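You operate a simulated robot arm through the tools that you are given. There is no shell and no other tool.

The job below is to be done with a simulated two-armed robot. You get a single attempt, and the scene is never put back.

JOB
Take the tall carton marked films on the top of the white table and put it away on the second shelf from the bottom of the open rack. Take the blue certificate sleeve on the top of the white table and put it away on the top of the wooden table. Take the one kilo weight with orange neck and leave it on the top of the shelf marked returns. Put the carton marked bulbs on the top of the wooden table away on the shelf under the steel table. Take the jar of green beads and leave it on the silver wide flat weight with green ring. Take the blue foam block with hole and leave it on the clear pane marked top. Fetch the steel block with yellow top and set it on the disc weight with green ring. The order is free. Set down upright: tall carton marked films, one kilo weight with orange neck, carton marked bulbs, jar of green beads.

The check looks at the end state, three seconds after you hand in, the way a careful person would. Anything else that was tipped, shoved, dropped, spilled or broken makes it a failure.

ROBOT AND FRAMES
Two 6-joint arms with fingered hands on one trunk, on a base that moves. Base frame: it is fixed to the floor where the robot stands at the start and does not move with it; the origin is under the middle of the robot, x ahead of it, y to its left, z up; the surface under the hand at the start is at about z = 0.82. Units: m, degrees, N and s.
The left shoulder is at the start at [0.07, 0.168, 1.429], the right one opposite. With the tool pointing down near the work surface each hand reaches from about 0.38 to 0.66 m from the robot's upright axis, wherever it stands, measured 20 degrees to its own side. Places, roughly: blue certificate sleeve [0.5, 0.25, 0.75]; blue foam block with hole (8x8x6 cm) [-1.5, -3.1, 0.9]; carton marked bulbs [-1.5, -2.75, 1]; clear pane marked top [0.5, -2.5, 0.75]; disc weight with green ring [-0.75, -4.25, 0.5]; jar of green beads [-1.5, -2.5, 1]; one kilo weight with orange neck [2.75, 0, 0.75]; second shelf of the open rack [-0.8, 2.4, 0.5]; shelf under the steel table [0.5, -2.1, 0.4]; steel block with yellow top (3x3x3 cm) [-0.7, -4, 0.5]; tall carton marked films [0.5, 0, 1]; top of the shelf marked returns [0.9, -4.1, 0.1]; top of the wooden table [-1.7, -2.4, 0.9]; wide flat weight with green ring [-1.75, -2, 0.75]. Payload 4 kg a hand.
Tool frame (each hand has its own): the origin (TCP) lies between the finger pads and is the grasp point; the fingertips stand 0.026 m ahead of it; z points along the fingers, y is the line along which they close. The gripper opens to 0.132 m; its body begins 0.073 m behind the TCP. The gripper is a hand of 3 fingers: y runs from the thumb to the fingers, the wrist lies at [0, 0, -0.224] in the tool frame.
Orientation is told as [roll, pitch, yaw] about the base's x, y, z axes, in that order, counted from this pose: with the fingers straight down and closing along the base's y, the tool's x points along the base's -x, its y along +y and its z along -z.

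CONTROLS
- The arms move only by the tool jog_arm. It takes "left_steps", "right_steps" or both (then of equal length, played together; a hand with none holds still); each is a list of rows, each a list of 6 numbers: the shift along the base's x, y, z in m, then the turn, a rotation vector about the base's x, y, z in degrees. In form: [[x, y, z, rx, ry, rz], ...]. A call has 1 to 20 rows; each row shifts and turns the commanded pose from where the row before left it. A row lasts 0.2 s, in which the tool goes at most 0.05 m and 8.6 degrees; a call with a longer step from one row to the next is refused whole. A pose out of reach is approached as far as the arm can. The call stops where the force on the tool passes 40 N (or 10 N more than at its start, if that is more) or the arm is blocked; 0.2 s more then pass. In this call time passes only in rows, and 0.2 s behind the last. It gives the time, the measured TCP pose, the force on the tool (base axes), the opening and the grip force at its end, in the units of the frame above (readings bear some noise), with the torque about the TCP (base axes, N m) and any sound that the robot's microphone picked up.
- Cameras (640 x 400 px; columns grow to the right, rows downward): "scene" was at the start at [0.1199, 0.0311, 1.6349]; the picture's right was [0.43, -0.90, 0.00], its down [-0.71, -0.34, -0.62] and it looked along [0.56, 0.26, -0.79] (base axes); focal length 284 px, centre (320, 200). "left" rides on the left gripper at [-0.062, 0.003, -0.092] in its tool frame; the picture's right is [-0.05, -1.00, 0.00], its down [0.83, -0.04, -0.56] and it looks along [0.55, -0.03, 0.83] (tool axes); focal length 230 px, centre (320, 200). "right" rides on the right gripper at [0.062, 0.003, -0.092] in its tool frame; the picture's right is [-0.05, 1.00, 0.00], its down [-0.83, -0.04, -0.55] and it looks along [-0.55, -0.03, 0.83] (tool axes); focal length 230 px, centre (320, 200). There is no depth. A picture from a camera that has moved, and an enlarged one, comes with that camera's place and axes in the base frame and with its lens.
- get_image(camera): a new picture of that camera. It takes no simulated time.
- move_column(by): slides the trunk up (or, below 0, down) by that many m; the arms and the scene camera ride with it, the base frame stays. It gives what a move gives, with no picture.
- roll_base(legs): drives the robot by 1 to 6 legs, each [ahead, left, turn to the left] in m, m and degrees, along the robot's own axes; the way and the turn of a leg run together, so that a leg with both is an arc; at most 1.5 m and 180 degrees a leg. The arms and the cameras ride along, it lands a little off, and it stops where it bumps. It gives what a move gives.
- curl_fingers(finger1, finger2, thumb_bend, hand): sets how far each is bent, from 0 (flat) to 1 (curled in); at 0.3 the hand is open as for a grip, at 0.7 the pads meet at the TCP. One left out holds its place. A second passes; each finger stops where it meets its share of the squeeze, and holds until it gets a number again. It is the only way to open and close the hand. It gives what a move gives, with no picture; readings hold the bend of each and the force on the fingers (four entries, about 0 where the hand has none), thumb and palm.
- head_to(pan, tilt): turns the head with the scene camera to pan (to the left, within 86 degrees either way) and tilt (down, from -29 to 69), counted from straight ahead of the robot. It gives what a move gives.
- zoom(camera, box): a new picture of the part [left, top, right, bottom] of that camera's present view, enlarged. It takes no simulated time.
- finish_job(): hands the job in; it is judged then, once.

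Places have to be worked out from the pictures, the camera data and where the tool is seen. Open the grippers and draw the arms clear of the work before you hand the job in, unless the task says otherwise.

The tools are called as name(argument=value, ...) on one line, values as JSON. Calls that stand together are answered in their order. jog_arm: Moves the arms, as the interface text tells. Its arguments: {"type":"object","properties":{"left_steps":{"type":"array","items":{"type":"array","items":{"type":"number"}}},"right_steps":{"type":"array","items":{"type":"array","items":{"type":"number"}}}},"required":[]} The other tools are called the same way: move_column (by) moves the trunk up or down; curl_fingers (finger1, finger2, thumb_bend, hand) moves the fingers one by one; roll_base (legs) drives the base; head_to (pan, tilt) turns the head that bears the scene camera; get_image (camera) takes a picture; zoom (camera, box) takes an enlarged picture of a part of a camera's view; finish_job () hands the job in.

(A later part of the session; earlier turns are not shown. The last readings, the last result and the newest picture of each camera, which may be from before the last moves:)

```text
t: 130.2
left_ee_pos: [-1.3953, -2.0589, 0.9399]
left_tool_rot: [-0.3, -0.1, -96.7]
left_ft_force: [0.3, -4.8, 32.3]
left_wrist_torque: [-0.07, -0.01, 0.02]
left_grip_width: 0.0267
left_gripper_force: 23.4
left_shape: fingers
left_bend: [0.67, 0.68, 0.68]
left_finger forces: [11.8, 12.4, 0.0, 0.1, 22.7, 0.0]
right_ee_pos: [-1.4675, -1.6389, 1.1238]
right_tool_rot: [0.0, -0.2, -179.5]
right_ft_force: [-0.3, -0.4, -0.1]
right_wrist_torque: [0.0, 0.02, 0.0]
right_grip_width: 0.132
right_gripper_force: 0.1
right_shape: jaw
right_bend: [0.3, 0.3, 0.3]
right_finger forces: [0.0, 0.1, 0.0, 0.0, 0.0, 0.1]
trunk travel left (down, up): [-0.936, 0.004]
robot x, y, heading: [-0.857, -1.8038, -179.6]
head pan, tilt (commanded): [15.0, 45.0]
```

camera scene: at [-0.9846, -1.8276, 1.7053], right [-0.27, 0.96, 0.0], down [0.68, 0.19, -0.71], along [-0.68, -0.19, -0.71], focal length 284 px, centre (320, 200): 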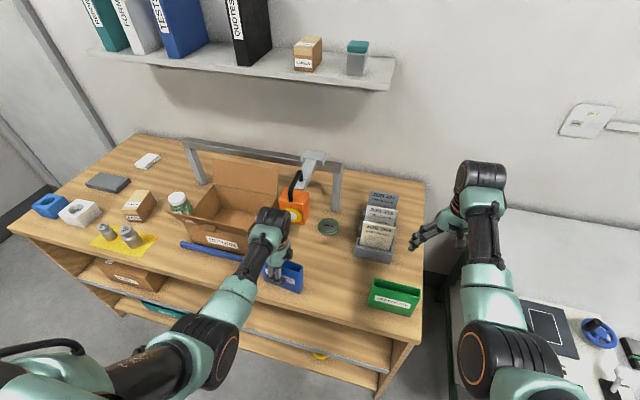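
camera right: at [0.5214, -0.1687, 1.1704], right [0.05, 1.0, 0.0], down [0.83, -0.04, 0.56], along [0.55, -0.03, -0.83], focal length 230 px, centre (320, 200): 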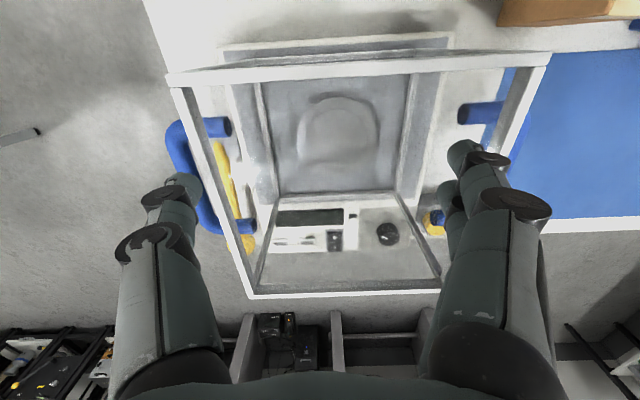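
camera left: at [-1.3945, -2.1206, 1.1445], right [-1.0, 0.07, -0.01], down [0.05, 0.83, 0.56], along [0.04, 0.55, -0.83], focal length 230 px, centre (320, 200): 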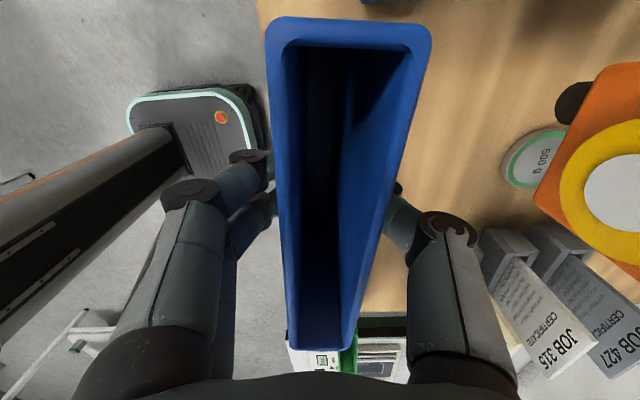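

It stands on the table (contact at TCP z≈0.941, so table z≈0.853). I relieve the load and open the hand.

jog_arm(left_steps=[[0, 0, 0.004, 0, 0, 0]])

curl_fingers(hand="left", finger1=0.42, finger2=0.42, thumb_bend=0.42)

jog_arm(left_steps=[[0, 0, 0.02, 0, 0, 0], [0, 0, 0.03, 0, 0, 0], [0, 0, 0.03, 0, 0, 0], [0, 0, 0.03, 0, 0, 0]])

get_image(camera="left")

```text
t: 130.6
left_ee_pos: [-1.3935, -2.0584, 0.9393]
left_tool_rot: [0.2, 0.0, -96.8]
left_ft_force: [-1.7, -4.6, 22.8]
left_wrist_torque: [-0.07, 0.09, -0.01]
left_grip_width: 0.0268
left_gripper_force: 21.1
left_shape: fingers
left_bend: [0.67, 0.68, 0.68]
left_finger forces: [10.9, 10.7, 0.0, 0.1, 22.1, 0.0]
right_ee_pos: [-1.4697, -1.6391, 1.1216]
right_tool_rot: [-0.1, -0.1, -179.5]
right_ft_force: [-0.3, -0.7, 0.4]
right_wrist_torque: [-0.01, 0.02, -0.01]
right_grip_width: 0.1319
right_gripper_force: 0.1
right_shape: jaw
right_bend: [0.3, 0.3, 0.3]
right_finger forces: [0.1, 0.0, 0.1, 0.1, 0.0, 0.1]
trunk travel left (down, up): [-0.936, 0.004]
robot x, y, heading: [-0.8581, -1.7989, -179.5]
head pan, tilt (commanded): [15.0, 45.0]
```

```text
t: 131.6
left_ee_pos: [-1.3943, -2.0583, 0.9372]
left_tool_rot: [0.4, 0.1, -96.7]
left_ft_force: [0.2, 0.0, 0.1]
left_wrist_torque: [0.0, 0.01, -0.01]
left_grip_width: 0.0942
left_gripper_force: 0.2
left_shape: fingers
left_bend: [0.42, 0.42, 0.42]
left_finger forces: [0.0, 0.0, 0.0, 0.0, 0.0, 0.1]
right_ee_pos: [-1.4724, -1.6393, 1.1204]
right_tool_rot: [0.0, 0.1, -179.5]
right_ft_force: [-0.4, -0.1, -0.5]
right_wrist_torque: [0.01, 0.01, -0.04]
right_grip_width: 0.1319
right_gripper_force: 0.0
right_shape: jaw
right_bend: [0.3, 0.3, 0.3]
right_finger forces: [0.1, 0.1, 0.0, 0.1, 0.0, 0.1]
trunk travel left (down, up): [-0.936, 0.004]
robot x, y, heading: [-0.8568, -1.8033, -179.7]
head pan, tilt (commanded): [15.0, 45.0]
```

```text
t: 132.6
left_ee_pos: [-1.3943, -2.0584, 1.0477]
left_tool_rot: [0.4, 0.1, -96.8]
left_ft_force: [0.2, -0.3, -0.2]
left_wrist_torque: [-0.03, 0.01, 0.02]
left_grip_width: 0.094
left_gripper_force: 0.1
left_shape: fingers
left_bend: [0.42, 0.42, 0.42]
left_finger forces: [0.0, 0.0, 0.1, 0.0, 0.0, 0.1]
right_ee_pos: [-1.471, -1.6397, 1.1197]
right_tool_rot: [0.0, 0.0, -179.5]
right_ft_force: [-0.6, 0.0, -1.0]
right_wrist_torque: [-0.01, -0.01, -0.02]
right_grip_width: 0.1321
right_gripper_force: 0.1
right_shape: jaw
right_bend: [0.3, 0.3, 0.3]
right_finger forces: [0.0, 0.1, 0.0, 0.0, 0.0, 0.1]
trunk travel left (down, up): [-0.936, 0.004]
robot x, y, heading: [-0.8574, -1.805, -179.3]
head pan, tilt (commanded): [15.0, 45.0]
```

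```text
taken
camera left: at [-1.3991, -2.1201, 1.1416], right [-1.0, 0.07, -0.01], down [0.05, 0.83, 0.56], along [0.04, 0.55, -0.83], focal length 230 px, centre (320, 200)
```

left: 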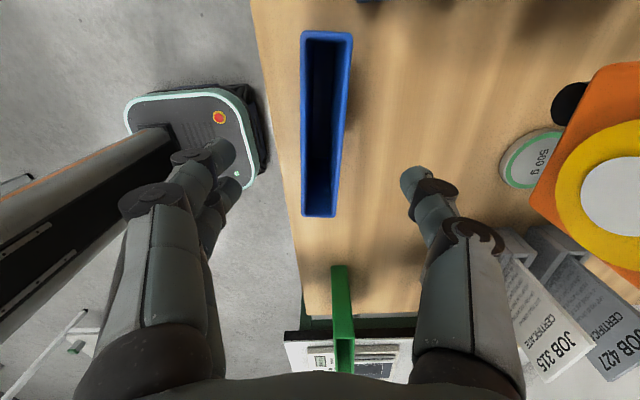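

The sleeve stands free. Now the jar: I back off, shift left to y≈-2.31, and turn the left hand to the pitched posture (yaw back to 0, pitch −62°) in free space.

roll_base(legs=[[-0.3, 0, -0.4], [0, 0.5, 0]])

jog_arm(left_steps=[[0.004, 0, -0.007, 0, 0, -8.3], [0.004, 0, -0.007, 0, 0, -8.3], [0.004, 0, -0.007, 0, 0, -8.3], [0.004, 0, -0.007, 0, 0, -8.3], [0.004, 0, -0.007, 0, 0, -8.3], [0.004, 0, -0.007, 0, 0, -8.3], [0.004, 0, -0.007, 0, 0, -8.3], [0.004, 0, -0.007, 0, 0, -8.3], [0.004, 0, -0.007, 0, 0, -8.3], [0.004, 0, -0.007, 0, 0, -8.3]])

jog_arm(left_steps=[[-0.015, 0, 0, 0, 7.75, 0], [-0.015, 0, 0, 0, 7.75, 0], [-0.015, 0, 0, 0, 7.75, 0], [-0.015, 0, 0, 0, 7.75, 0], [-0.015, 0, 0, 0, 7.75, 0], [-0.015, 0, 0, 0, 7.75, 0], [-0.015, 0, 0, 0, 7.75, 0], [-0.015, 0, 0, 0, 7.75, 0]])

```text
t: 137.2
left_ee_pos: [-1.0878, -2.5532, 1.0482]
left_tool_rot: [0.3, 0.0, -97.2]
left_ft_force: [0.4, 0.4, -0.2]
left_wrist_torque: [-0.03, -0.01, 0.0]
left_grip_width: 0.0943
left_gripper_force: 0.1
left_shape: fingers
left_bend: [0.42, 0.42, 0.42]
left_finger forces: [0.1, 0.1, 0.1, 0.0, 0.0, 0.1]
right_ee_pos: [-1.1634, -2.1353, 1.1199]
right_tool_rot: [0.0, -0.1, -179.7]
right_ft_force: [-0.4, -0.1, 0.6]
right_wrist_torque: [-0.03, -0.02, 0.0]
right_grip_width: 0.1318
right_gripper_force: 0.1
right_shape: jaw
right_bend: [0.3, 0.3, 0.3]
right_finger forces: [0.0, 0.0, 0.1, 0.0, 0.1, 0.1]
trunk travel left (down, up): [-0.936, 0.004]
robot x, y, heading: [-0.5502, -2.3006, -179.8]
head pan, tilt (commanded): [15.0, 45.0]
```

```text
t: 139.4
left_ee_pos: [-1.0475, -2.5558, 0.9776]
left_tool_rot: [0.4, 0.1, 179.7]
left_ft_force: [0.4, 0.1, 0.3]
left_wrist_torque: [0.03, -0.05, -0.03]
left_grip_width: 0.0942
left_gripper_force: 0.1
left_shape: fingers
left_bend: [0.42, 0.42, 0.42]
left_finger forces: [0.0, 0.1, 0.0, 0.0, 0.1, 0.0]
right_ee_pos: [-1.1625, -2.1363, 1.1211]
right_tool_rot: [0.0, 0.1, -179.7]
right_ft_force: [-0.8, 0.3, -0.1]
right_wrist_torque: [0.01, -0.03, 0.03]
right_grip_width: 0.1318
right_gripper_force: 0.0
right_shape: jaw
right_bend: [0.3, 0.3, 0.3]
right_finger forces: [0.0, 0.1, 0.0, 0.1, 0.0, 0.0]
trunk travel left (down, up): [-0.936, 0.004]
robot x, y, heading: [-0.5503, -2.3052, -179.8]
head pan, tilt (commanded): [15.0, 45.0]
```

```text
t: 141.2
left_ee_pos: [-1.1684, -2.5553, 0.9782]
left_tool_rot: [0.6, -62.0, 179.8]
left_ft_force: [-0.9, -0.4, -0.3]
left_wrist_torque: [-0.04, 0.0, -0.02]
left_grip_width: 0.0946
left_gripper_force: 0.0
left_shape: fingers
left_bend: [0.42, 0.42, 0.42]
left_finger forces: [0.0, 0.0, 0.0, 0.0, 0.0, 0.1]
right_ee_pos: [-1.1636, -2.136, 1.1209]
right_tool_rot: [-0.2, 0.0, -179.8]
right_ft_force: [-0.5, -0.1, -0.9]
right_wrist_torque: [-0.01, -0.03, -0.02]
right_grip_width: 0.1318
right_gripper_force: 0.1
right_shape: jaw
right_bend: [0.3, 0.3, 0.3]
right_finger forces: [0.1, 0.1, 0.1, 0.0, 0.0, 0.1]
trunk travel left (down, up): [-0.936, 0.004]
robot x, y, heading: [-0.549, -2.3037, -179.8]
head pan, tilt (commanded): [15.0, 45.0]
```

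The hand is pitched. I look at the jar and its surroundings from this new position.

head_to(pan=10, tilt=35)

get_image(camera="scene")

zoom(camera="scene", box=[150, 140, 390, 290])

get_image(camera="left")

```text
t: 142.0
left_ee_pos: [-1.1696, -2.5566, 0.9797]
left_tool_rot: [0.6, -61.7, 179.7]
left_ft_force: [-0.7, 0.0, 0.0]
left_wrist_torque: [-0.01, -0.03, 0.02]
left_grip_width: 0.0942
left_gripper_force: 0.1
left_shape: fingers
left_bend: [0.42, 0.42, 0.42]
left_finger forces: [0.0, 0.1, 0.1, 0.0, 0.0, 0.0]
right_ee_pos: [-1.1638, -2.1363, 1.1191]
right_tool_rot: [-0.1, 0.0, -179.8]
right_ft_force: [-0.6, 0.0, -0.6]
right_wrist_torque: [0.03, -0.02, -0.03]
right_grip_width: 0.132
right_gripper_force: 0.0
right_shape: jaw
right_bend: [0.3, 0.3, 0.3]
right_finger forces: [0.0, 0.0, 0.1, 0.1, 0.0, 0.0]
trunk travel left (down, up): [-0.936, 0.004]
robot x, y, heading: [-0.5484, -2.304, -179.7]
head pan, tilt (commanded): [10.0, 35.0]
```

```text
taken
camera scene: at [-0.6848, -2.3212, 1.7201], right [-0.18, 0.98, 0.0], down [0.57, 0.1, -0.82], along [-0.81, -0.14, -0.57], focal length 284 px, centre (320, 200)
```

scene: 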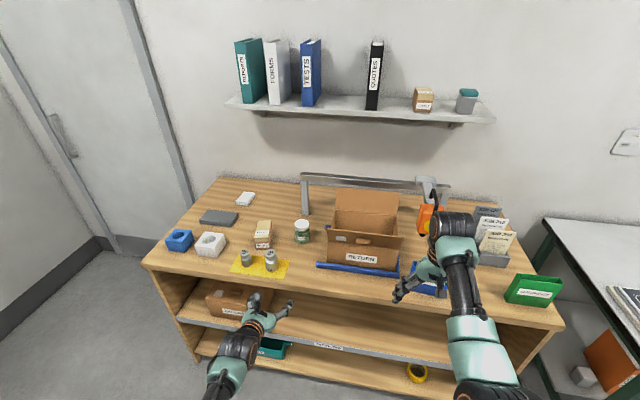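

```text
2.67 times, centred on (270, 215) of scene
camera zoom: at [-0.6848, -2.3212, 1.7201], right [-0.18, 0.98, 0.0], down [0.57, 0.1, -0.82], along [-0.81, -0.14, -0.57], focal length 756 px, centre (453, 160)
```

zoom: 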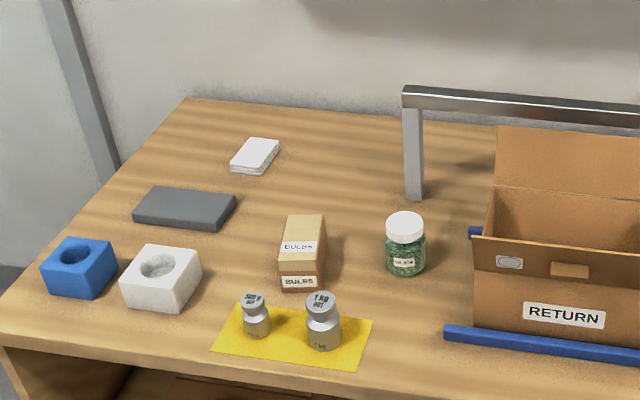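

```text
taken
camera left: at [-1.116, -2.5584, 1.0777], right [-0.03, 1.0, 0.04], down [0.88, 0.04, -0.47], along [-0.47, 0.02, -0.88], focal length 230 px, centre (320, 200)
```

left: 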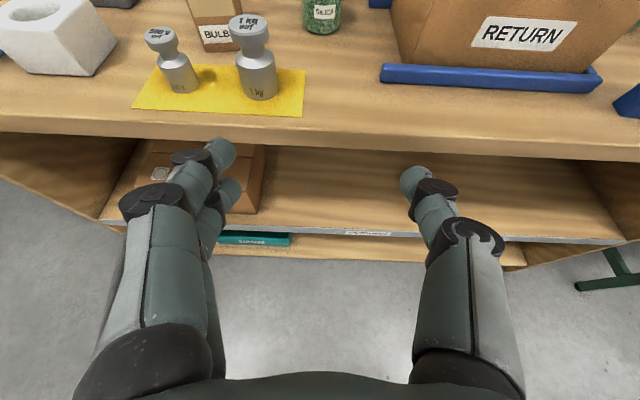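

The jar axis is at about (-1.602,-2.567), r≈3.4 cm, top z≈0.935. If I drive in now, the right hand would meet the box flap, so I first swing the right arm out to the robot's right side.

jog_arm(right_steps=[[0.0277, 0.0297, -0.009, 0, 0, -3.5], [0.0277, 0.0297, -0.009, 0, 0, -3.5], [0.0277, 0.0297, -0.009, 0, 0, -3.5], [0.0277, 0.0297, -0.009, 0, 0, -3.5], [0.0277, 0.0297, -0.009, 0, 0, -3.5], [0.0277, 0.0297, -0.009, 0, 0, -3.5], [0.0277, 0.0297, -0.009, 0, 0, -3.5], [0.0277, 0.0297, -0.009, 0, 0, -3.5], [0.0277, 0.0297, -0.009, 0, 0, -3.5], [0.0277, 0.0297, -0.009, 0, 0, -3.5], [0.0277, 0.0297, -0.009, 0, 0, -3.5], [0.0277, 0.0297, -0.009, 0, 0, -3.5], [0.0277, 0.0297, -0.009, 0, 0, -3.5]])

get_image(camera="scene")

```text
t: 144.8
left_ee_pos: [-1.167, -2.555, 0.98]
left_tool_rot: [0.7, -62.0, 179.5]
left_ft_force: [0.2, -0.3, -0.2]
left_wrist_torque: [-0.02, 0.0, 0.01]
left_grip_width: 0.094
left_gripper_force: 0.1
left_shape: fingers
left_bend: [0.42, 0.42, 0.42]
left_finger forces: [0.1, 0.0, 0.0, 0.0, 0.0, 0.0]
right_ee_pos: [-0.8268, -1.7996, 0.9911]
right_tool_rot: [0.0, 0.1, 134.7]
right_ft_force: [0.2, 0.2, 0.5]
right_wrist_torque: [-0.02, 0.03, -0.02]
right_grip_width: 0.1319
right_gripper_force: 0.1
right_shape: jaw
right_bend: [0.3, 0.3, 0.3]
right_finger forces: [0.1, 0.0, 0.0, 0.0, 0.1, 0.2]
right hand out of reach, approached as far as the arm can: row 12, 13
trunk travel left (down, up): [-0.936, 0.004]
robot x, y, heading: [-0.5474, -2.3025, -179.9]
head pan, tilt (commanded): [10.0, 35.0]
```

```text
taken
camera scene: at [-0.6829, -2.3206, 1.7204], right [-0.18, 0.98, 0.0], down [0.56, 0.1, -0.82], along [-0.81, -0.15, -0.57], focal length 284 px, centre (320, 200)
```

scene: 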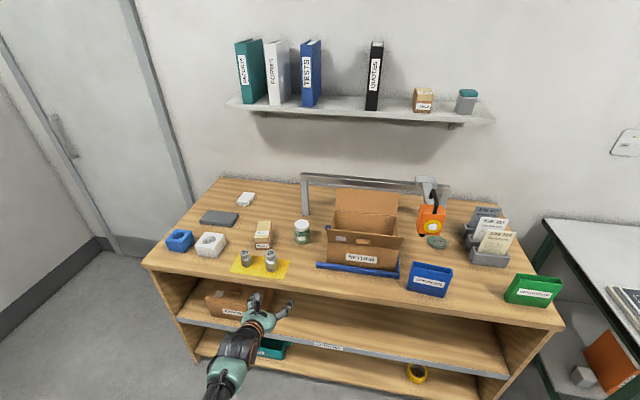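

The way is open. Since the 1 kg weight would be in the way of a low approach, I come in high (z≈1.01) over it, then descend onto the jar.

jog_arm(left_steps=[[0, -0.006, 0.015, 0, 0, 0], [0, -0.006, 0.015, 0, 0, 0]])

roll_base(legs=[[0.38, 0, 0]])

get_image(camera="left")

get_image(camera="scene")

```text
t: 145.4
left_ee_pos: [-1.1662, -2.5689, 1.0085]
left_tool_rot: [0.6, -61.9, 179.6]
left_ft_force: [-0.7, 0.3, -0.8]
left_wrist_torque: [0.02, -0.01, -0.02]
left_grip_width: 0.0944
left_gripper_force: 0.1
left_shape: fingers
left_bend: [0.42, 0.42, 0.42]
left_finger forces: [0.1, 0.0, 0.1, 0.0, 0.0, 0.0]
right_ee_pos: [-0.8272, -1.799, 0.9917]
right_tool_rot: [0.0, 0.0, 134.7]
right_ft_force: [0.8, 0.1, 1.3]
right_wrist_torque: [0.03, -0.01, 0.01]
right_grip_width: 0.1316
right_gripper_force: 0.1
right_shape: jaw
right_bend: [0.3, 0.3, 0.3]
right_finger forces: [0.1, 0.1, 0.1, 0.0, 0.0, 0.0]
trunk travel left (down, up): [-0.936, 0.004]
robot x, y, heading: [-0.545, -2.306, -180.0]
head pan, tilt (commanded): [10.0, 35.0]
```

```text
t: 147.8
left_ee_pos: [-1.5415, -2.5674, 1.0094]
left_tool_rot: [0.6, -62.0, 179.4]
left_ft_force: [0.2, -0.8, -0.1]
left_wrist_torque: [0.0, 0.0, 0.01]
left_grip_width: 0.0939
left_gripper_force: 0.1
left_shape: fingers
left_bend: [0.42, 0.42, 0.42]
left_finger forces: [0.1, 0.1, 0.0, 0.0, 0.0, 0.0]
right_ee_pos: [-1.1978, -1.8002, 0.9915]
right_tool_rot: [0.1, -0.1, 134.5]
right_ft_force: [-0.2, 0.2, -0.5]
right_wrist_torque: [0.01, 0.0, 0.0]
right_grip_width: 0.132
right_gripper_force: 0.2
right_shape: jaw
right_bend: [0.3, 0.3, 0.3]
right_finger forces: [0.0, 0.1, 0.0, 0.0, 0.0, 0.0]
trunk travel left (down, up): [-0.936, 0.004]
robot x, y, heading: [-0.9248, -2.3023, 179.9]
head pan, tilt (commanded): [10.0, 35.0]
```

```text
taken
camera left: at [-1.4897, -2.5691, 1.1078], right [-0.02, 1.0, 0.04], down [0.88, 0.04, -0.47], along [-0.47, 0.02, -0.88], focal length 230 px, centre (320, 200)
```

left: 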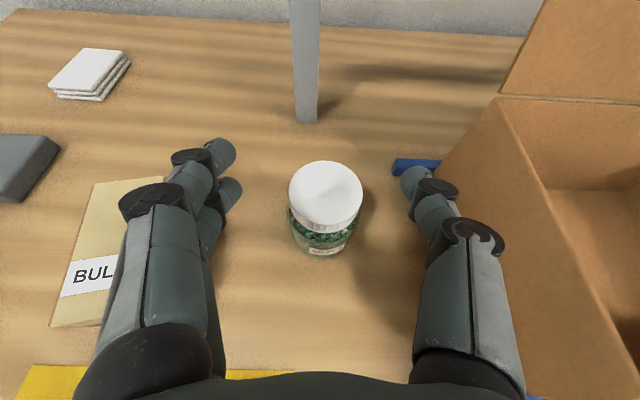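

```text
taken
camera scene: at [-1.057, -2.3211, 1.7205], right [-0.17, 0.98, 0.0], down [0.56, 0.1, -0.82], along [-0.81, -0.14, -0.57], focal length 284 px, centre (320, 200)
```

scene: 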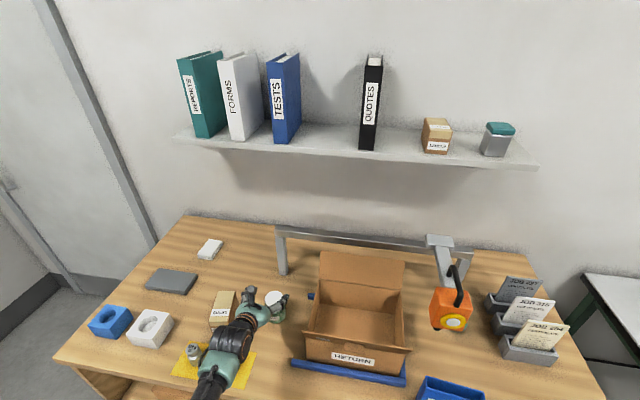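

From the wrist camera the jar axis is at about (-1.59,-2.56). I centre over it, then lower the trunk 0.06 so the fingers straddle the lid.

jog_arm(left_steps=[[-0.024, 0.003, 0, 0, 0, 0], [-0.0245, 0.003, 0, 0, 0, 0]])

move_column(by=-0.06)

get_image(camera="left")

```text
t: 148.3
left_ee_pos: [-1.5931, -2.5599, 1.0064]
left_tool_rot: [0.8, -61.9, 179.4]
left_ft_force: [0.3, -0.4, -0.2]
left_wrist_torque: [0.02, 0.01, 0.01]
left_grip_width: 0.0942
left_gripper_force: 0.1
left_shape: fingers
left_bend: [0.42, 0.42, 0.42]
left_finger forces: [0.0, 0.1, 0.0, 0.0, 0.0, 0.0]
right_ee_pos: [-1.2014, -1.7991, 0.9911]
right_tool_rot: [-0.2, -0.1, 134.6]
right_ft_force: [0.2, -0.2, -0.6]
right_wrist_torque: [0.0, 0.02, 0.0]
right_grip_width: 0.1318
right_gripper_force: 0.1
right_shape: jaw
right_bend: [0.3, 0.3, 0.3]
right_finger forces: [0.0, 0.0, 0.0, 0.1, 0.0, 0.0]
trunk travel left (down, up): [-0.936, 0.004]
robot x, y, heading: [-0.9204, -2.3036, -180.2]
head pan, tilt (commanded): [10.0, 35.0]
```

```text
t: 149.3
left_ee_pos: [-1.5914, -2.5606, 0.9476]
left_tool_rot: [0.6, -61.8, 179.6]
left_ft_force: [-0.2, 0.0, -0.1]
left_wrist_torque: [-0.01, 0.03, -0.03]
left_grip_width: 0.0943
left_gripper_force: 0.0
left_shape: fingers
left_bend: [0.42, 0.42, 0.42]
left_finger forces: [0.0, 0.0, 0.0, 0.0, 0.1, 0.1]
right_ee_pos: [-1.2005, -1.7992, 0.9321]
right_tool_rot: [-0.1, 0.0, 134.5]
right_ft_force: [0.0, 0.2, -0.5]
right_wrist_torque: [0.02, 0.02, 0.02]
right_grip_width: 0.1318
right_gripper_force: 0.0
right_shape: jaw
right_bend: [0.3, 0.3, 0.3]
right_finger forces: [0.0, 0.1, 0.0, 0.0, 0.0, 0.1]
trunk travel left (down, up): [-0.876, 0.064]
robot x, y, heading: [-0.9252, -2.3037, 180.0]
head pan, tilt (commanded): [10.0, 35.0]
```

```text
taken
camera left: at [-1.5398, -2.5627, 1.0463], right [-0.02, 1.0, 0.04], down [0.88, 0.04, -0.47], along [-0.47, 0.02, -0.88], focal length 230 px, centre (320, 200)
```

left: 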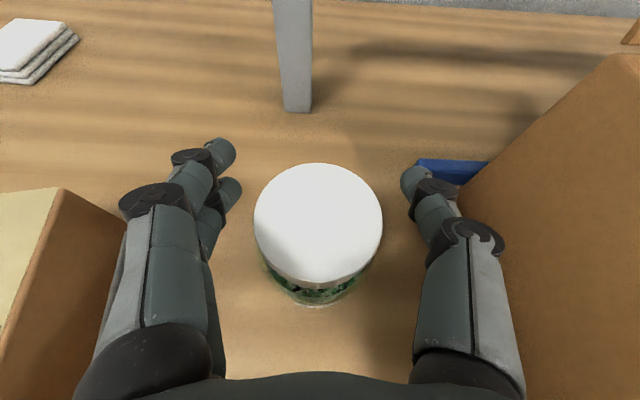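

The jar is well centred. I descend 5 cm so the pads are at mid-height of the jar, then close.

jog_arm(left_steps=[[0.001, 0, -0.017, 0, 0, 0], [0.001, 0, -0.017, 0, 0, 0], [0, 0, -0.016, 0, 0, 0]])

curl_fingers(hand="left", finger1=0.75, finger2=0.75, thumb_bend=0.75)

get_image(camera="left")

```text
t: 150.2
left_ee_pos: [-1.5904, -2.5606, 0.8971]
left_tool_rot: [0.7, -61.9, 179.6]
left_ft_force: [-1.1, -0.6, -1.4]
left_wrist_torque: [0.01, 0.04, 0.01]
left_grip_width: 0.0943
left_gripper_force: 0.1
left_shape: fingers
left_bend: [0.42, 0.42, 0.42]
left_finger forces: [0.0, 0.1, 0.0, 0.0, 0.0, 0.1]
right_ee_pos: [-1.2007, -1.7985, 0.9309]
right_tool_rot: [-0.1, -0.1, 134.5]
right_ft_force: [0.2, -0.8, 0.5]
right_wrist_torque: [-0.01, 0.02, 0.0]
right_grip_width: 0.1321
right_gripper_force: 0.0
right_shape: jaw
right_bend: [0.3, 0.3, 0.3]
right_finger forces: [0.1, 0.1, 0.1, 0.0, 0.0, 0.0]
trunk travel left (down, up): [-0.876, 0.064]
robot x, y, heading: [-0.9255, -2.3004, 180.0]
head pan, tilt (commanded): [10.0, 35.0]
```

```text
t: 151.2
left_ee_pos: [-1.591, -2.5594, 0.8948]
left_tool_rot: [0.6, -61.8, 179.6]
left_ft_force: [0.4, 1.1, 0.2]
left_wrist_torque: [0.02, -0.03, 0.01]
left_grip_width: 0.0421
left_gripper_force: 25.5
left_shape: fingers
left_bend: [0.71, 0.56, 0.66]
left_finger forces: [15.2, 10.7, 0.1, 0.0, 25.1, 0.0]
right_ee_pos: [-1.2003, -1.7978, 0.9316]
right_tool_rot: [-0.1, -0.1, 134.4]
right_ft_force: [-0.7, -1.0, 0.4]
right_wrist_torque: [0.01, 0.01, -0.04]
right_grip_width: 0.1319
right_gripper_force: 0.0
right_shape: jaw
right_bend: [0.3, 0.3, 0.3]
right_finger forces: [0.0, 0.1, 0.0, 0.0, 0.0, 0.1]
trunk travel left (down, up): [-0.876, 0.064]
robot x, y, heading: [-0.9263, -2.3089, 180.0]
head pan, tilt (commanded): [10.0, 35.0]
```

```text
taken
camera left: at [-1.5384, -2.5628, 0.9952], right [-0.02, 1.0, 0.04], down [0.88, 0.04, -0.47], along [-0.47, 0.02, -0.88], focal length 230 px, centre (320, 200)
```

left: 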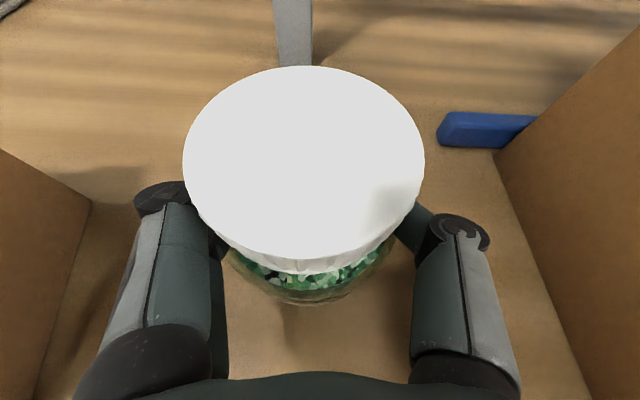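

Gripped with ~25 N, though finger 1 is curled further than finger 2. I check from the head camera whether the jar is still upright.

head_to(pan=22, tilt=50)

zoom(camera="scene", box=[220, 80, 420, 210])

zoom(camera="left", box=[80, 40, 540, 330])

```text
t: 151.9
left_ee_pos: [-1.5915, -2.56, 0.8958]
left_tool_rot: [0.6, -61.8, 179.5]
left_ft_force: [-1.2, -0.4, 0.3]
left_wrist_torque: [0.0, -0.01, -0.01]
left_grip_width: 0.042
left_gripper_force: 25.5
left_shape: fingers
left_bend: [0.71, 0.56, 0.66]
left_finger forces: [15.4, 10.7, 0.0, 0.0, 25.0, 0.0]
right_ee_pos: [-1.2015, -1.7987, 0.9309]
right_tool_rot: [-0.1, 0.0, 134.5]
right_ft_force: [0.1, 0.9, 0.4]
right_wrist_torque: [0.02, -0.02, -0.01]
right_grip_width: 0.1321
right_gripper_force: 0.0
right_shape: jaw
right_bend: [0.3, 0.3, 0.3]
right_finger forces: [0.1, 0.1, 0.0, 0.0, 0.0, 0.0]
trunk travel left (down, up): [-0.876, 0.064]
robot x, y, heading: [-0.9236, -2.306, 180.2]
head pan, tilt (commanded): [22.0, 50.0]
```

```text
3.08 times, centred on (320, 145) of scene
camera zoom: at [-1.045, -2.3348, 1.6385], right [-0.37, 0.93, 0.0], down [0.71, 0.29, -0.64], along [-0.6, -0.24, -0.77], focal length 873 px, centre (320, 369)
```

zoom: 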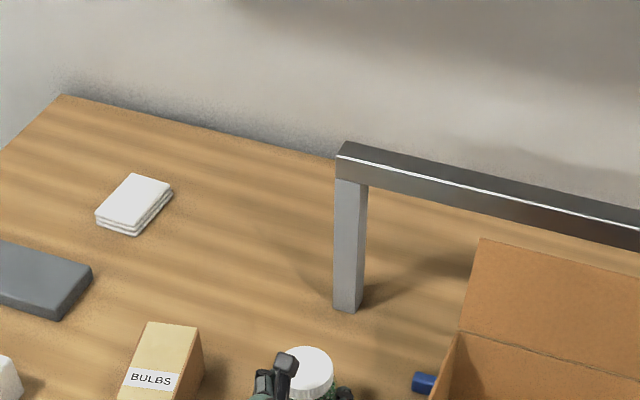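

```text
1.38 times, centred on (310, 185) of left
camera zoom: at [-1.5384, -2.5629, 0.9952], right [-0.02, 1.0, 0.04], down [0.88, 0.04, -0.47], along [-0.47, 0.02, -0.88], focal length 317 px, centre (334, 221)
```

zoom: 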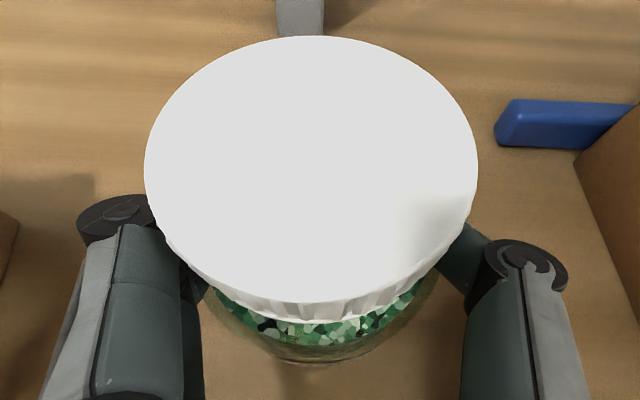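

The jar looks upright. I lift slightly (2.5 cm) and check the grip before moving on.

move_column(by=0.025)

get_image(camera="left")

```text
t: 152.6
left_ee_pos: [-1.5904, -2.5607, 0.9221]
left_tool_rot: [0.6, -61.9, 179.5]
left_ft_force: [0.2, 0.5, -2.6]
left_wrist_torque: [0.03, 0.05, 0.01]
left_grip_width: 0.0418
left_gripper_force: 25.3
left_shape: fingers
left_bend: [0.71, 0.56, 0.66]
left_finger forces: [15.1, 11.2, 0.0, 0.1, 25.0, 0.1]
right_ee_pos: [-1.2009, -1.7994, 0.956]
right_tool_rot: [-0.1, 0.0, 134.4]
right_ft_force: [-0.4, -0.3, 0.2]
right_wrist_torque: [0.02, -0.02, 0.01]
right_grip_width: 0.132
right_gripper_force: 0.1
right_shape: jaw
right_bend: [0.3, 0.3, 0.3]
right_finger forces: [0.0, 0.1, 0.0, 0.1, 0.0, 0.0]
trunk travel left (down, up): [-0.901, 0.039]
robot x, y, heading: [-0.922, -2.3043, 179.9]
head pan, tilt (commanded): [22.0, 50.0]
```

```text
taken
camera left: at [-1.5385, -2.5629, 1.0202], right [-0.02, 1.0, 0.04], down [0.88, 0.04, -0.47], along [-0.47, 0.02, -0.88], focal length 230 px, centre (320, 200)
```

left: 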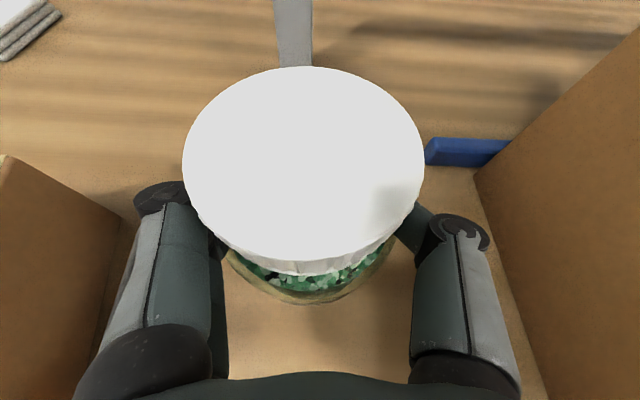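

The jar is held firmly, upright, ~250 g; its axis sits about 12 mm robot-side and 6 mm left of the TCP. I raise it and back out of the table.

move_column(by=0.039)

jog_arm(left_steps=[[0, 0, 0.02, 0, 0, 0], [0, 0, 0.02, 0, 0, 0]])

roll_base(legs=[[-0.36, 0, 0]])

jog_arm(left_steps=[[0, 0, 0, 0, 0, 5], [0, 0, 0, 0, 0, 5], [0, 0, 0, 0, 0, 5], [0, 0, 0, 0, 0, 5]])

```text
t: 153.4
left_ee_pos: [-1.5903, -2.5597, 0.9598]
left_tool_rot: [0.6, -61.9, 179.5]
left_ft_force: [0.2, 0.2, -1.8]
left_wrist_torque: [0.01, 0.01, -0.02]
left_grip_width: 0.0418
left_gripper_force: 25.3
left_shape: fingers
left_bend: [0.71, 0.56, 0.66]
left_finger forces: [15.3, 11.2, 0.0, 0.0, 25.0, 0.0]
right_ee_pos: [-1.2008, -1.8001, 0.9945]
right_tool_rot: [-0.1, 0.0, 134.5]
right_ft_force: [0.5, -0.1, 0.0]
right_wrist_torque: [0.02, -0.02, 0.02]
right_grip_width: 0.132
right_gripper_force: 0.0
right_shape: jaw
right_bend: [0.3, 0.3, 0.3]
right_finger forces: [0.0, 0.0, 0.0, 0.0, 0.0, 0.0]
trunk travel left (down, up): [-0.94, 0.0]
robot x, y, heading: [-0.9261, -2.3053, 180.0]
head pan, tilt (commanded): [22.0, 50.0]
```

```text
t: 154.1
left_ee_pos: [-1.59, -2.5595, 1.001]
left_tool_rot: [0.7, -61.9, 179.4]
left_ft_force: [-0.3, 0.2, -3.4]
left_wrist_torque: [0.01, 0.06, 0.01]
left_grip_width: 0.0418
left_gripper_force: 25.8
left_shape: fingers
left_bend: [0.71, 0.56, 0.66]
left_finger forces: [15.1, 11.2, 0.0, 0.0, 24.9, 0.1]
right_ee_pos: [-1.2005, -1.7992, 0.9956]
right_tool_rot: [0.0, 0.0, 134.3]
right_ft_force: [0.1, -0.2, -0.2]
right_wrist_torque: [0.01, 0.0, 0.0]
right_grip_width: 0.1318
right_gripper_force: 0.2
right_shape: jaw
right_bend: [0.3, 0.3, 0.3]
right_finger forces: [0.0, 0.0, 0.0, 0.0, 0.0, 0.0]
trunk travel left (down, up): [-0.94, 0.0]
robot x, y, heading: [-0.925, -2.3042, 180.1]
head pan, tilt (commanded): [22.0, 50.0]
```

```text
t: 156.4
left_ee_pos: [-1.2344, -2.5609, 0.9993]
left_tool_rot: [0.7, -61.9, 179.6]
left_ft_force: [-0.5, -0.1, -2.6]
left_wrist_torque: [0.01, 0.03, -0.01]
left_grip_width: 0.0421
left_gripper_force: 25.4
left_shape: fingers
left_bend: [0.71, 0.56, 0.66]
left_finger forces: [15.1, 11.2, 0.1, 0.0, 24.9, 0.0]
right_ee_pos: [-0.8457, -1.8007, 0.995]
right_tool_rot: [-0.2, 0.1, 134.5]
right_ft_force: [0.5, -0.4, 0.3]
right_wrist_torque: [-0.01, -0.05, 0.01]
right_grip_width: 0.1319
right_gripper_force: 0.1
right_shape: jaw
right_bend: [0.3, 0.3, 0.3]
right_finger forces: [0.1, 0.0, 0.0, 0.0, 0.0, 0.0]
trunk travel left (down, up): [-0.94, 0.0]
robot x, y, heading: [-0.5645, -2.3061, -179.8]
head pan, tilt (commanded): [22.0, 50.0]
```

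```text
t: 157.4
left_ee_pos: [-1.2323, -2.5591, 1.0004]
left_tool_rot: [0.5, -61.8, -160.4]
left_ft_force: [0.0, -0.3, -2.5]
left_wrist_torque: [0.02, 0.02, 0.04]
left_grip_width: 0.042
left_gripper_force: 25.1
left_shape: fingers
left_bend: [0.71, 0.56, 0.66]
left_finger forces: [14.9, 11.0, 0.1, 0.0, 24.7, 0.0]
right_ee_pos: [-0.8435, -1.7999, 0.9938]
right_tool_rot: [-0.2, 0.0, 134.5]
right_ft_force: [0.7, 0.4, -0.1]
right_wrist_torque: [0.0, 0.0, 0.02]
right_grip_width: 0.132
right_gripper_force: 0.0
right_shape: jaw
right_bend: [0.3, 0.3, 0.3]
right_finger forces: [0.0, 0.0, 0.1, 0.1, 0.0, 0.0]
trunk travel left (down, up): [-0.94, 0.0]
robot x, y, heading: [-0.5654, -2.3067, -179.6]
head pan, tilt (commanded): [22.0, 50.0]
```

Yaw of +20° worked. I shift right along the aisle to line up with the flat weight and look.

roll_base(legs=[[0, -0.66, 0]])

head_to(pan=15, tilt=40)

get_image(camera="scene")

zoom(camera="scene", box=[180, 100, 420, 250])

get_image(camera="left")

```text
t: 161.1
left_ee_pos: [-1.2314, -1.8947, 0.9997]
left_tool_rot: [0.5, -61.8, -160.5]
left_ft_force: [0.8, 0.1, -2.5]
left_wrist_torque: [0.01, 0.06, 0.0]
left_grip_width: 0.0418
left_gripper_force: 24.9
left_shape: fingers
left_bend: [0.71, 0.56, 0.66]
left_finger forces: [14.8, 11.0, 0.0, 0.2, 24.6, 0.0]
right_ee_pos: [-0.8418, -1.1331, 0.9967]
right_tool_rot: [-0.1, 0.0, 134.3]
right_ft_force: [-0.6, 0.1, 1.0]
right_wrist_torque: [0.01, 0.0, 0.0]
right_grip_width: 0.132
right_gripper_force: 0.1
right_shape: jaw
right_bend: [0.3, 0.3, 0.3]
right_finger forces: [0.1, 0.0, 0.0, 0.1, 0.1, 0.1]
trunk travel left (down, up): [-0.94, 0.0]
robot x, y, heading: [-0.568, -1.6387, 179.6]
head pan, tilt (commanded): [22.0, 50.0]
```

```text
t: 161.8
left_ee_pos: [-1.2324, -1.8932, 1.0006]
left_tool_rot: [0.5, -61.8, -160.7]
left_ft_force: [0.5, -0.3, -2.3]
left_wrist_torque: [-0.01, 0.04, -0.01]
left_grip_width: 0.0419
left_gripper_force: 25.4
left_shape: fingers
left_bend: [0.71, 0.56, 0.66]
left_finger forces: [14.7, 11.0, 0.0, 0.0, 24.6, 0.0]
right_ee_pos: [-0.841, -1.1335, 0.9956]
right_tool_rot: [0.0, 0.1, 134.3]
right_ft_force: [0.3, -1.1, 0.8]
right_wrist_torque: [0.0, 0.03, -0.05]
right_grip_width: 0.1321
right_gripper_force: 0.0
right_shape: jaw
right_bend: [0.3, 0.3, 0.3]
right_finger forces: [0.0, 0.0, 0.0, 0.1, 0.0, 0.0]
trunk travel left (down, up): [-0.94, 0.0]
robot x, y, heading: [-0.569, -1.642, 179.9]
head pan, tilt (commanded): [15.0, 40.0]
```

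```text
taken
camera scene: at [-0.6972, -1.662, 1.7165], right [-0.26, 0.97, 0.0], down [0.62, 0.17, -0.77], along [-0.74, -0.2, -0.64], focal length 284 px, centre (320, 200)
```

scene: 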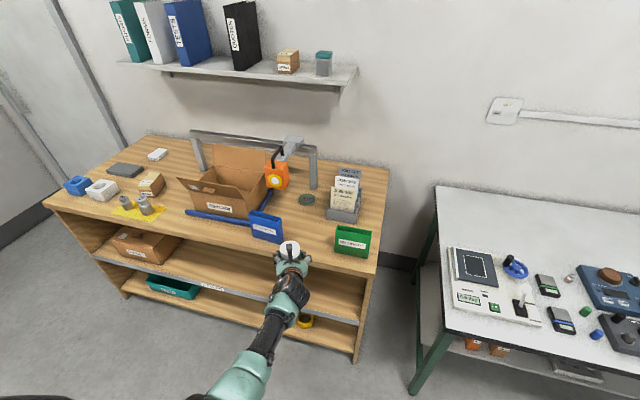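

```text
2.67 times, centred on (300, 175) of scene
camera zoom: at [-0.6972, -1.662, 1.7165], right [-0.26, 0.97, 0.0], down [0.62, 0.17, -0.77], along [-0.74, -0.2, -0.64], focal length 756 px, centre (373, 267)
```

zoom: 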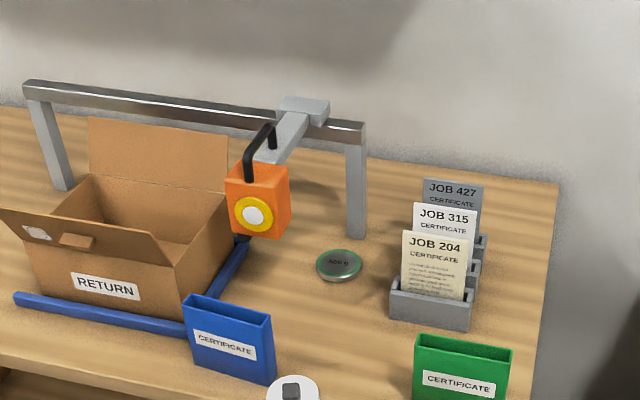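

```text
taken
camera left: at [-1.1823, -1.8777, 1.0991], right [-0.36, 0.93, 0.04], down [0.81, 0.34, -0.47], along [-0.45, -0.14, -0.88], focal length 230 px, centre (320, 200)
```

left: 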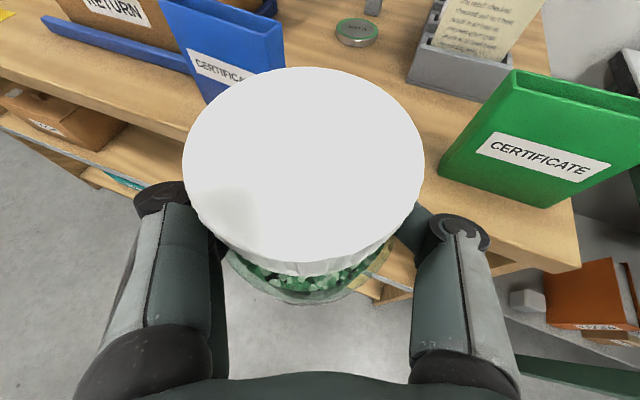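

The flat weight is centred at (-1.668,-1.984), top z≈0.866; so the TCP must end at about (-1.6815,-1.983,0.909). To keep the base off the table front, I extend the arm a bit and lower the trunk for the approach under the orange scale's level.

jog_arm(left_steps=[[-0.02, 0, 0.015, 0, 0, 0], [-0.02, 0, 0.015, 0, 0, 0]])

move_column(by=-0.075)

roll_base(legs=[[0, -0.055, 0]])

```text
t: 162.4
left_ee_pos: [-1.2725, -1.893, 1.029]
left_tool_rot: [0.7, -61.8, -160.7]
left_ft_force: [-0.7, 0.4, -3.0]
left_wrist_torque: [-0.01, 0.02, 0.0]
left_grip_width: 0.0418
left_gripper_force: 25.3
left_shape: fingers
left_bend: [0.71, 0.56, 0.66]
left_finger forces: [14.8, 11.0, 0.0, 0.0, 24.6, 0.1]
right_ee_pos: [-0.842, -1.1335, 0.9946]
right_tool_rot: [0.0, 0.0, 134.4]
right_ft_force: [-0.3, 0.3, 0.2]
right_wrist_torque: [0.01, -0.02, 0.03]
right_grip_width: 0.1317
right_gripper_force: 0.2
right_shape: jaw
right_bend: [0.3, 0.3, 0.3]
right_finger forces: [0.1, 0.0, 0.0, 0.1, 0.0, 0.0]
trunk travel left (down, up): [-0.94, 0.0]
robot x, y, heading: [-0.5654, -1.6396, 179.9]
head pan, tilt (commanded): [15.0, 40.0]
```

```text
t: 163.5
left_ee_pos: [-1.2729, -1.8932, 0.9543]
left_tool_rot: [0.6, -61.9, -160.7]
left_ft_force: [0.1, -0.2, -2.2]
left_wrist_torque: [0.0, 0.04, -0.02]
left_grip_width: 0.0417
left_gripper_force: 25.6
left_shape: fingers
left_bend: [0.71, 0.56, 0.66]
left_finger forces: [14.8, 10.9, 0.0, 0.1, 24.6, 0.0]
right_ee_pos: [-0.8407, -1.1343, 0.9205]
right_tool_rot: [-0.1, 0.0, 134.4]
right_ft_force: [1.1, 0.2, -0.9]
right_wrist_torque: [0.01, 0.03, 0.04]
right_grip_width: 0.1316
right_gripper_force: 0.0
right_shape: jaw
right_bend: [0.3, 0.3, 0.3]
right_finger forces: [0.0, 0.0, 0.0, 0.1, 0.0, 0.1]
trunk travel left (down, up): [-0.865, 0.075]
robot x, y, heading: [-0.5639, -1.6388, 180.0]
head pan, tilt (commanded): [15.0, 40.0]
```

```text
t: 164.4
left_ee_pos: [-1.2716, -1.8484, 0.9519]
left_tool_rot: [0.0, -61.7, -160.0]
left_ft_force: [-0.2, -1.2, -3.8]
left_wrist_torque: [0.06, 0.01, -0.09]
left_grip_width: 0.0418
left_gripper_force: 25.7
left_shape: fingers
left_bend: [0.71, 0.56, 0.66]
left_finger forces: [14.9, 11.1, 0.1, 0.0, 24.5, 0.0]
right_ee_pos: [-0.8419, -1.0868, 0.9243]
right_tool_rot: [-0.4, -0.3, 134.5]
right_ft_force: [-1.3, -0.7, -0.4]
right_wrist_torque: [0.06, -0.03, -0.01]
right_grip_width: 0.1319
right_gripper_force: 0.1
right_shape: jaw
right_bend: [0.3, 0.3, 0.3]
right_finger forces: [0.1, 0.0, 0.0, 0.0, 0.0, 0.1]
trunk travel left (down, up): [-0.865, 0.075]
robot x, y, heading: [-0.5638, -1.5866, 180.1]
head pan, tilt (commanded): [15.0, 40.0]
```

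roll_base(legs=[[0.18, 0.06, 0]])

get_image(camera="left")

get_image(camera="scene")

```text
t: 166.0
left_ee_pos: [-1.4491, -1.898, 0.957]
left_tool_rot: [0.9, -62.0, -160.9]
left_ft_force: [-0.7, -0.2, -2.8]
left_wrist_torque: [-0.02, 0.03, -0.01]
left_grip_width: 0.0417
left_gripper_force: 24.4
left_shape: fingers
left_bend: [0.71, 0.56, 0.66]
left_finger forces: [14.8, 10.9, 0.1, 0.0, 24.5, 0.0]
right_ee_pos: [-1.0179, -1.139, 0.9199]
right_tool_rot: [0.1, 0.0, 134.3]
right_ft_force: [0.8, 0.3, -0.3]
right_wrist_torque: [-0.04, 0.05, 0.04]
right_grip_width: 0.1315
right_gripper_force: 0.2
right_shape: jaw
right_bend: [0.3, 0.3, 0.3]
right_finger forces: [0.0, 0.1, 0.0, 0.0, 0.0, 0.0]
trunk travel left (down, up): [-0.865, 0.075]
robot x, y, heading: [-0.7455, -1.6458, 179.7]
head pan, tilt (commanded): [15.0, 40.0]
```

```text
taken
camera left: at [-1.3983, -1.8825, 1.0554], right [-0.36, 0.93, 0.04], down [0.81, 0.34, -0.47], along [-0.45, -0.14, -0.88], focal length 230 px, centre (320, 200)
```

left: 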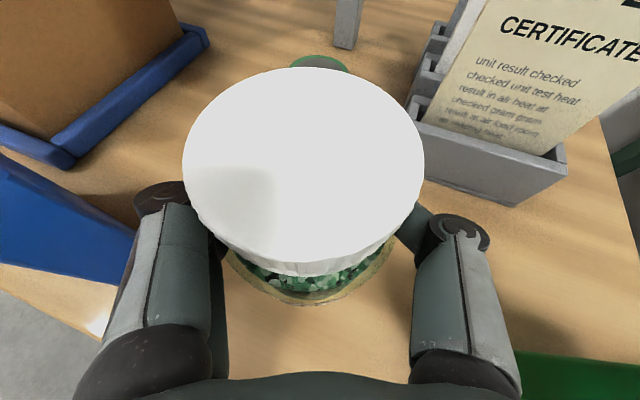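

```text
taken
camera scene: at [-0.8723, -1.666, 1.642], right [-0.26, 0.97, 0.0], down [0.62, 0.16, -0.77], along [-0.74, -0.2, -0.64], focal length 284 px, centre (320, 200)
```

scene: 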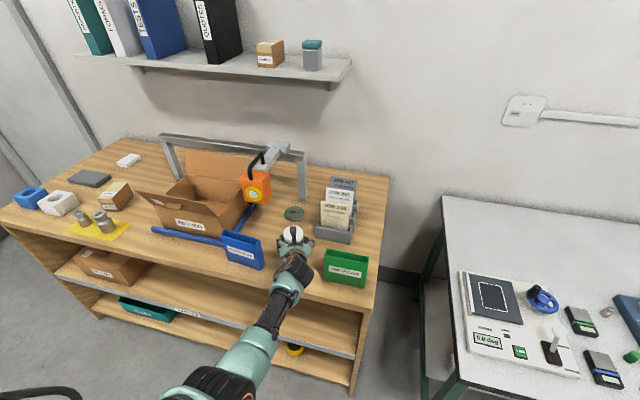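

Clear on both sides. I continue along the planned line to (-1.575,-1.95).

roll_base(legs=[[0.125, 0.053, 0]])

get_image(camera="left")

zoom(camera="scene", box=[200, 130, 400, 255])

```text
t: 167.3
left_ee_pos: [-1.5728, -1.9484, 0.9552]
left_tool_rot: [0.7, -62.0, -161.0]
left_ft_force: [0.2, 0.3, -1.2]
left_wrist_torque: [-0.01, 0.04, 0.01]
left_grip_width: 0.0417
left_gripper_force: 25.5
left_shape: fingers
left_bend: [0.71, 0.56, 0.66]
left_finger forces: [14.9, 10.9, 0.0, 0.0, 24.4, 0.0]
right_ee_pos: [-1.1405, -1.1909, 0.9201]
right_tool_rot: [0.0, 0.0, 134.1]
right_ft_force: [0.4, 0.1, -0.1]
right_wrist_torque: [-0.02, 0.03, -0.01]
right_grip_width: 0.1316
right_gripper_force: 0.1
right_shape: jaw
right_bend: [0.3, 0.3, 0.3]
right_finger forces: [0.1, 0.0, 0.1, 0.0, 0.1, 0.0]
trunk travel left (down, up): [-0.865, 0.075]
robot x, y, heading: [-0.865, -1.6988, 179.9]
head pan, tilt (commanded): [15.0, 40.0]
```

```text
taken
camera left: at [-1.5222, -1.9336, 1.0547], right [-0.36, 0.93, 0.04], down [0.82, 0.33, -0.47], along [-0.45, -0.14, -0.88], focal length 230 px, centre (320, 200)
```

left: 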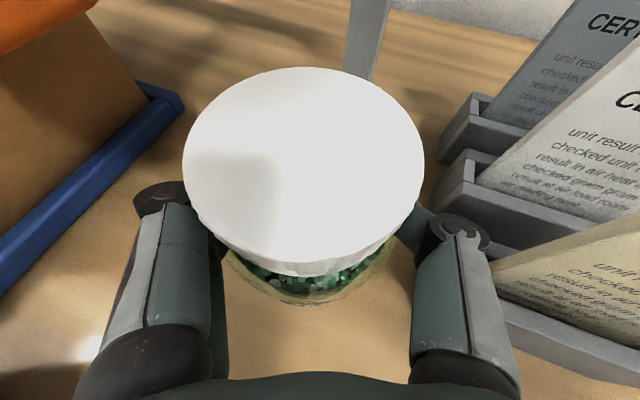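

```text
3.20 times, centred on (300, 192) of scene
camera zoom: at [-0.9961, -1.719, 1.6419], right [-0.25, 0.97, 0.0], down [0.62, 0.16, -0.77], along [-0.74, -0.19, -0.64], focal length 908 px, centre (384, 224)
```

zoom: 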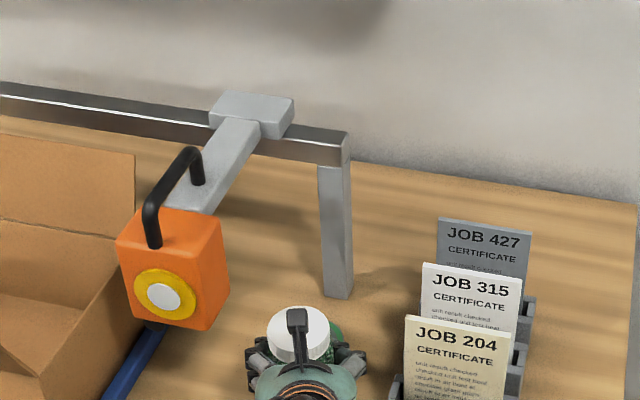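

Room on both sides remains. I make the last advance to bring the jar over the flat weight.

roll_base(legs=[[0.108, 0.035, 0]])

get_image(camera="left")

zoom(camera="scene", box=[200, 130, 400, 255])

```text
t: 168.5
left_ee_pos: [-1.6793, -1.981, 0.9563]
left_tool_rot: [0.9, -62.1, -161.2]
left_ft_force: [-0.7, 0.9, -2.9]
left_wrist_torque: [0.01, 0.08, -0.01]
left_grip_width: 0.0416
left_gripper_force: 25.0
left_shape: fingers
left_bend: [0.71, 0.56, 0.66]
left_finger forces: [14.8, 11.0, 0.0, 0.0, 24.4, 0.1]
right_ee_pos: [-1.2437, -1.2229, 0.9201]
right_tool_rot: [0.1, -0.1, 134.1]
right_ft_force: [-0.5, 0.4, -0.1]
right_wrist_torque: [-0.05, 0.0, 0.02]
right_grip_width: 0.1321
right_gripper_force: 0.1
right_shape: jaw
right_bend: [0.3, 0.3, 0.3]
right_finger forces: [0.0, 0.0, 0.0, 0.0, 0.0, 0.0]
trunk travel left (down, up): [-0.865, 0.075]
robot x, y, heading: [-0.9737, -1.7323, 179.6]
head pan, tilt (commanded): [15.0, 40.0]
```

```text
taken
camera left: at [-1.6282, -1.9659, 1.0548], right [-0.36, 0.93, 0.04], down [0.82, 0.33, -0.47], along [-0.45, -0.14, -0.88], focal length 230 px, centre (320, 200)
```

left: 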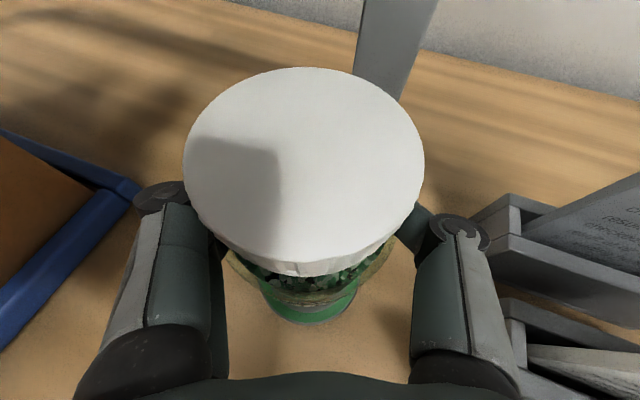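

```text
3.20 times, centred on (300, 192) of scene
camera zoom: at [-1.1013, -1.7528, 1.642], right [-0.25, 0.97, 0.0], down [0.62, 0.16, -0.77], along [-0.74, -0.19, -0.64], focal length 908 px, centre (384, 224)
```

zoom: 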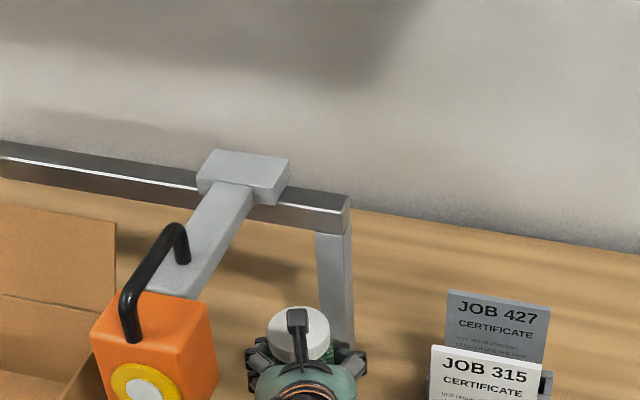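

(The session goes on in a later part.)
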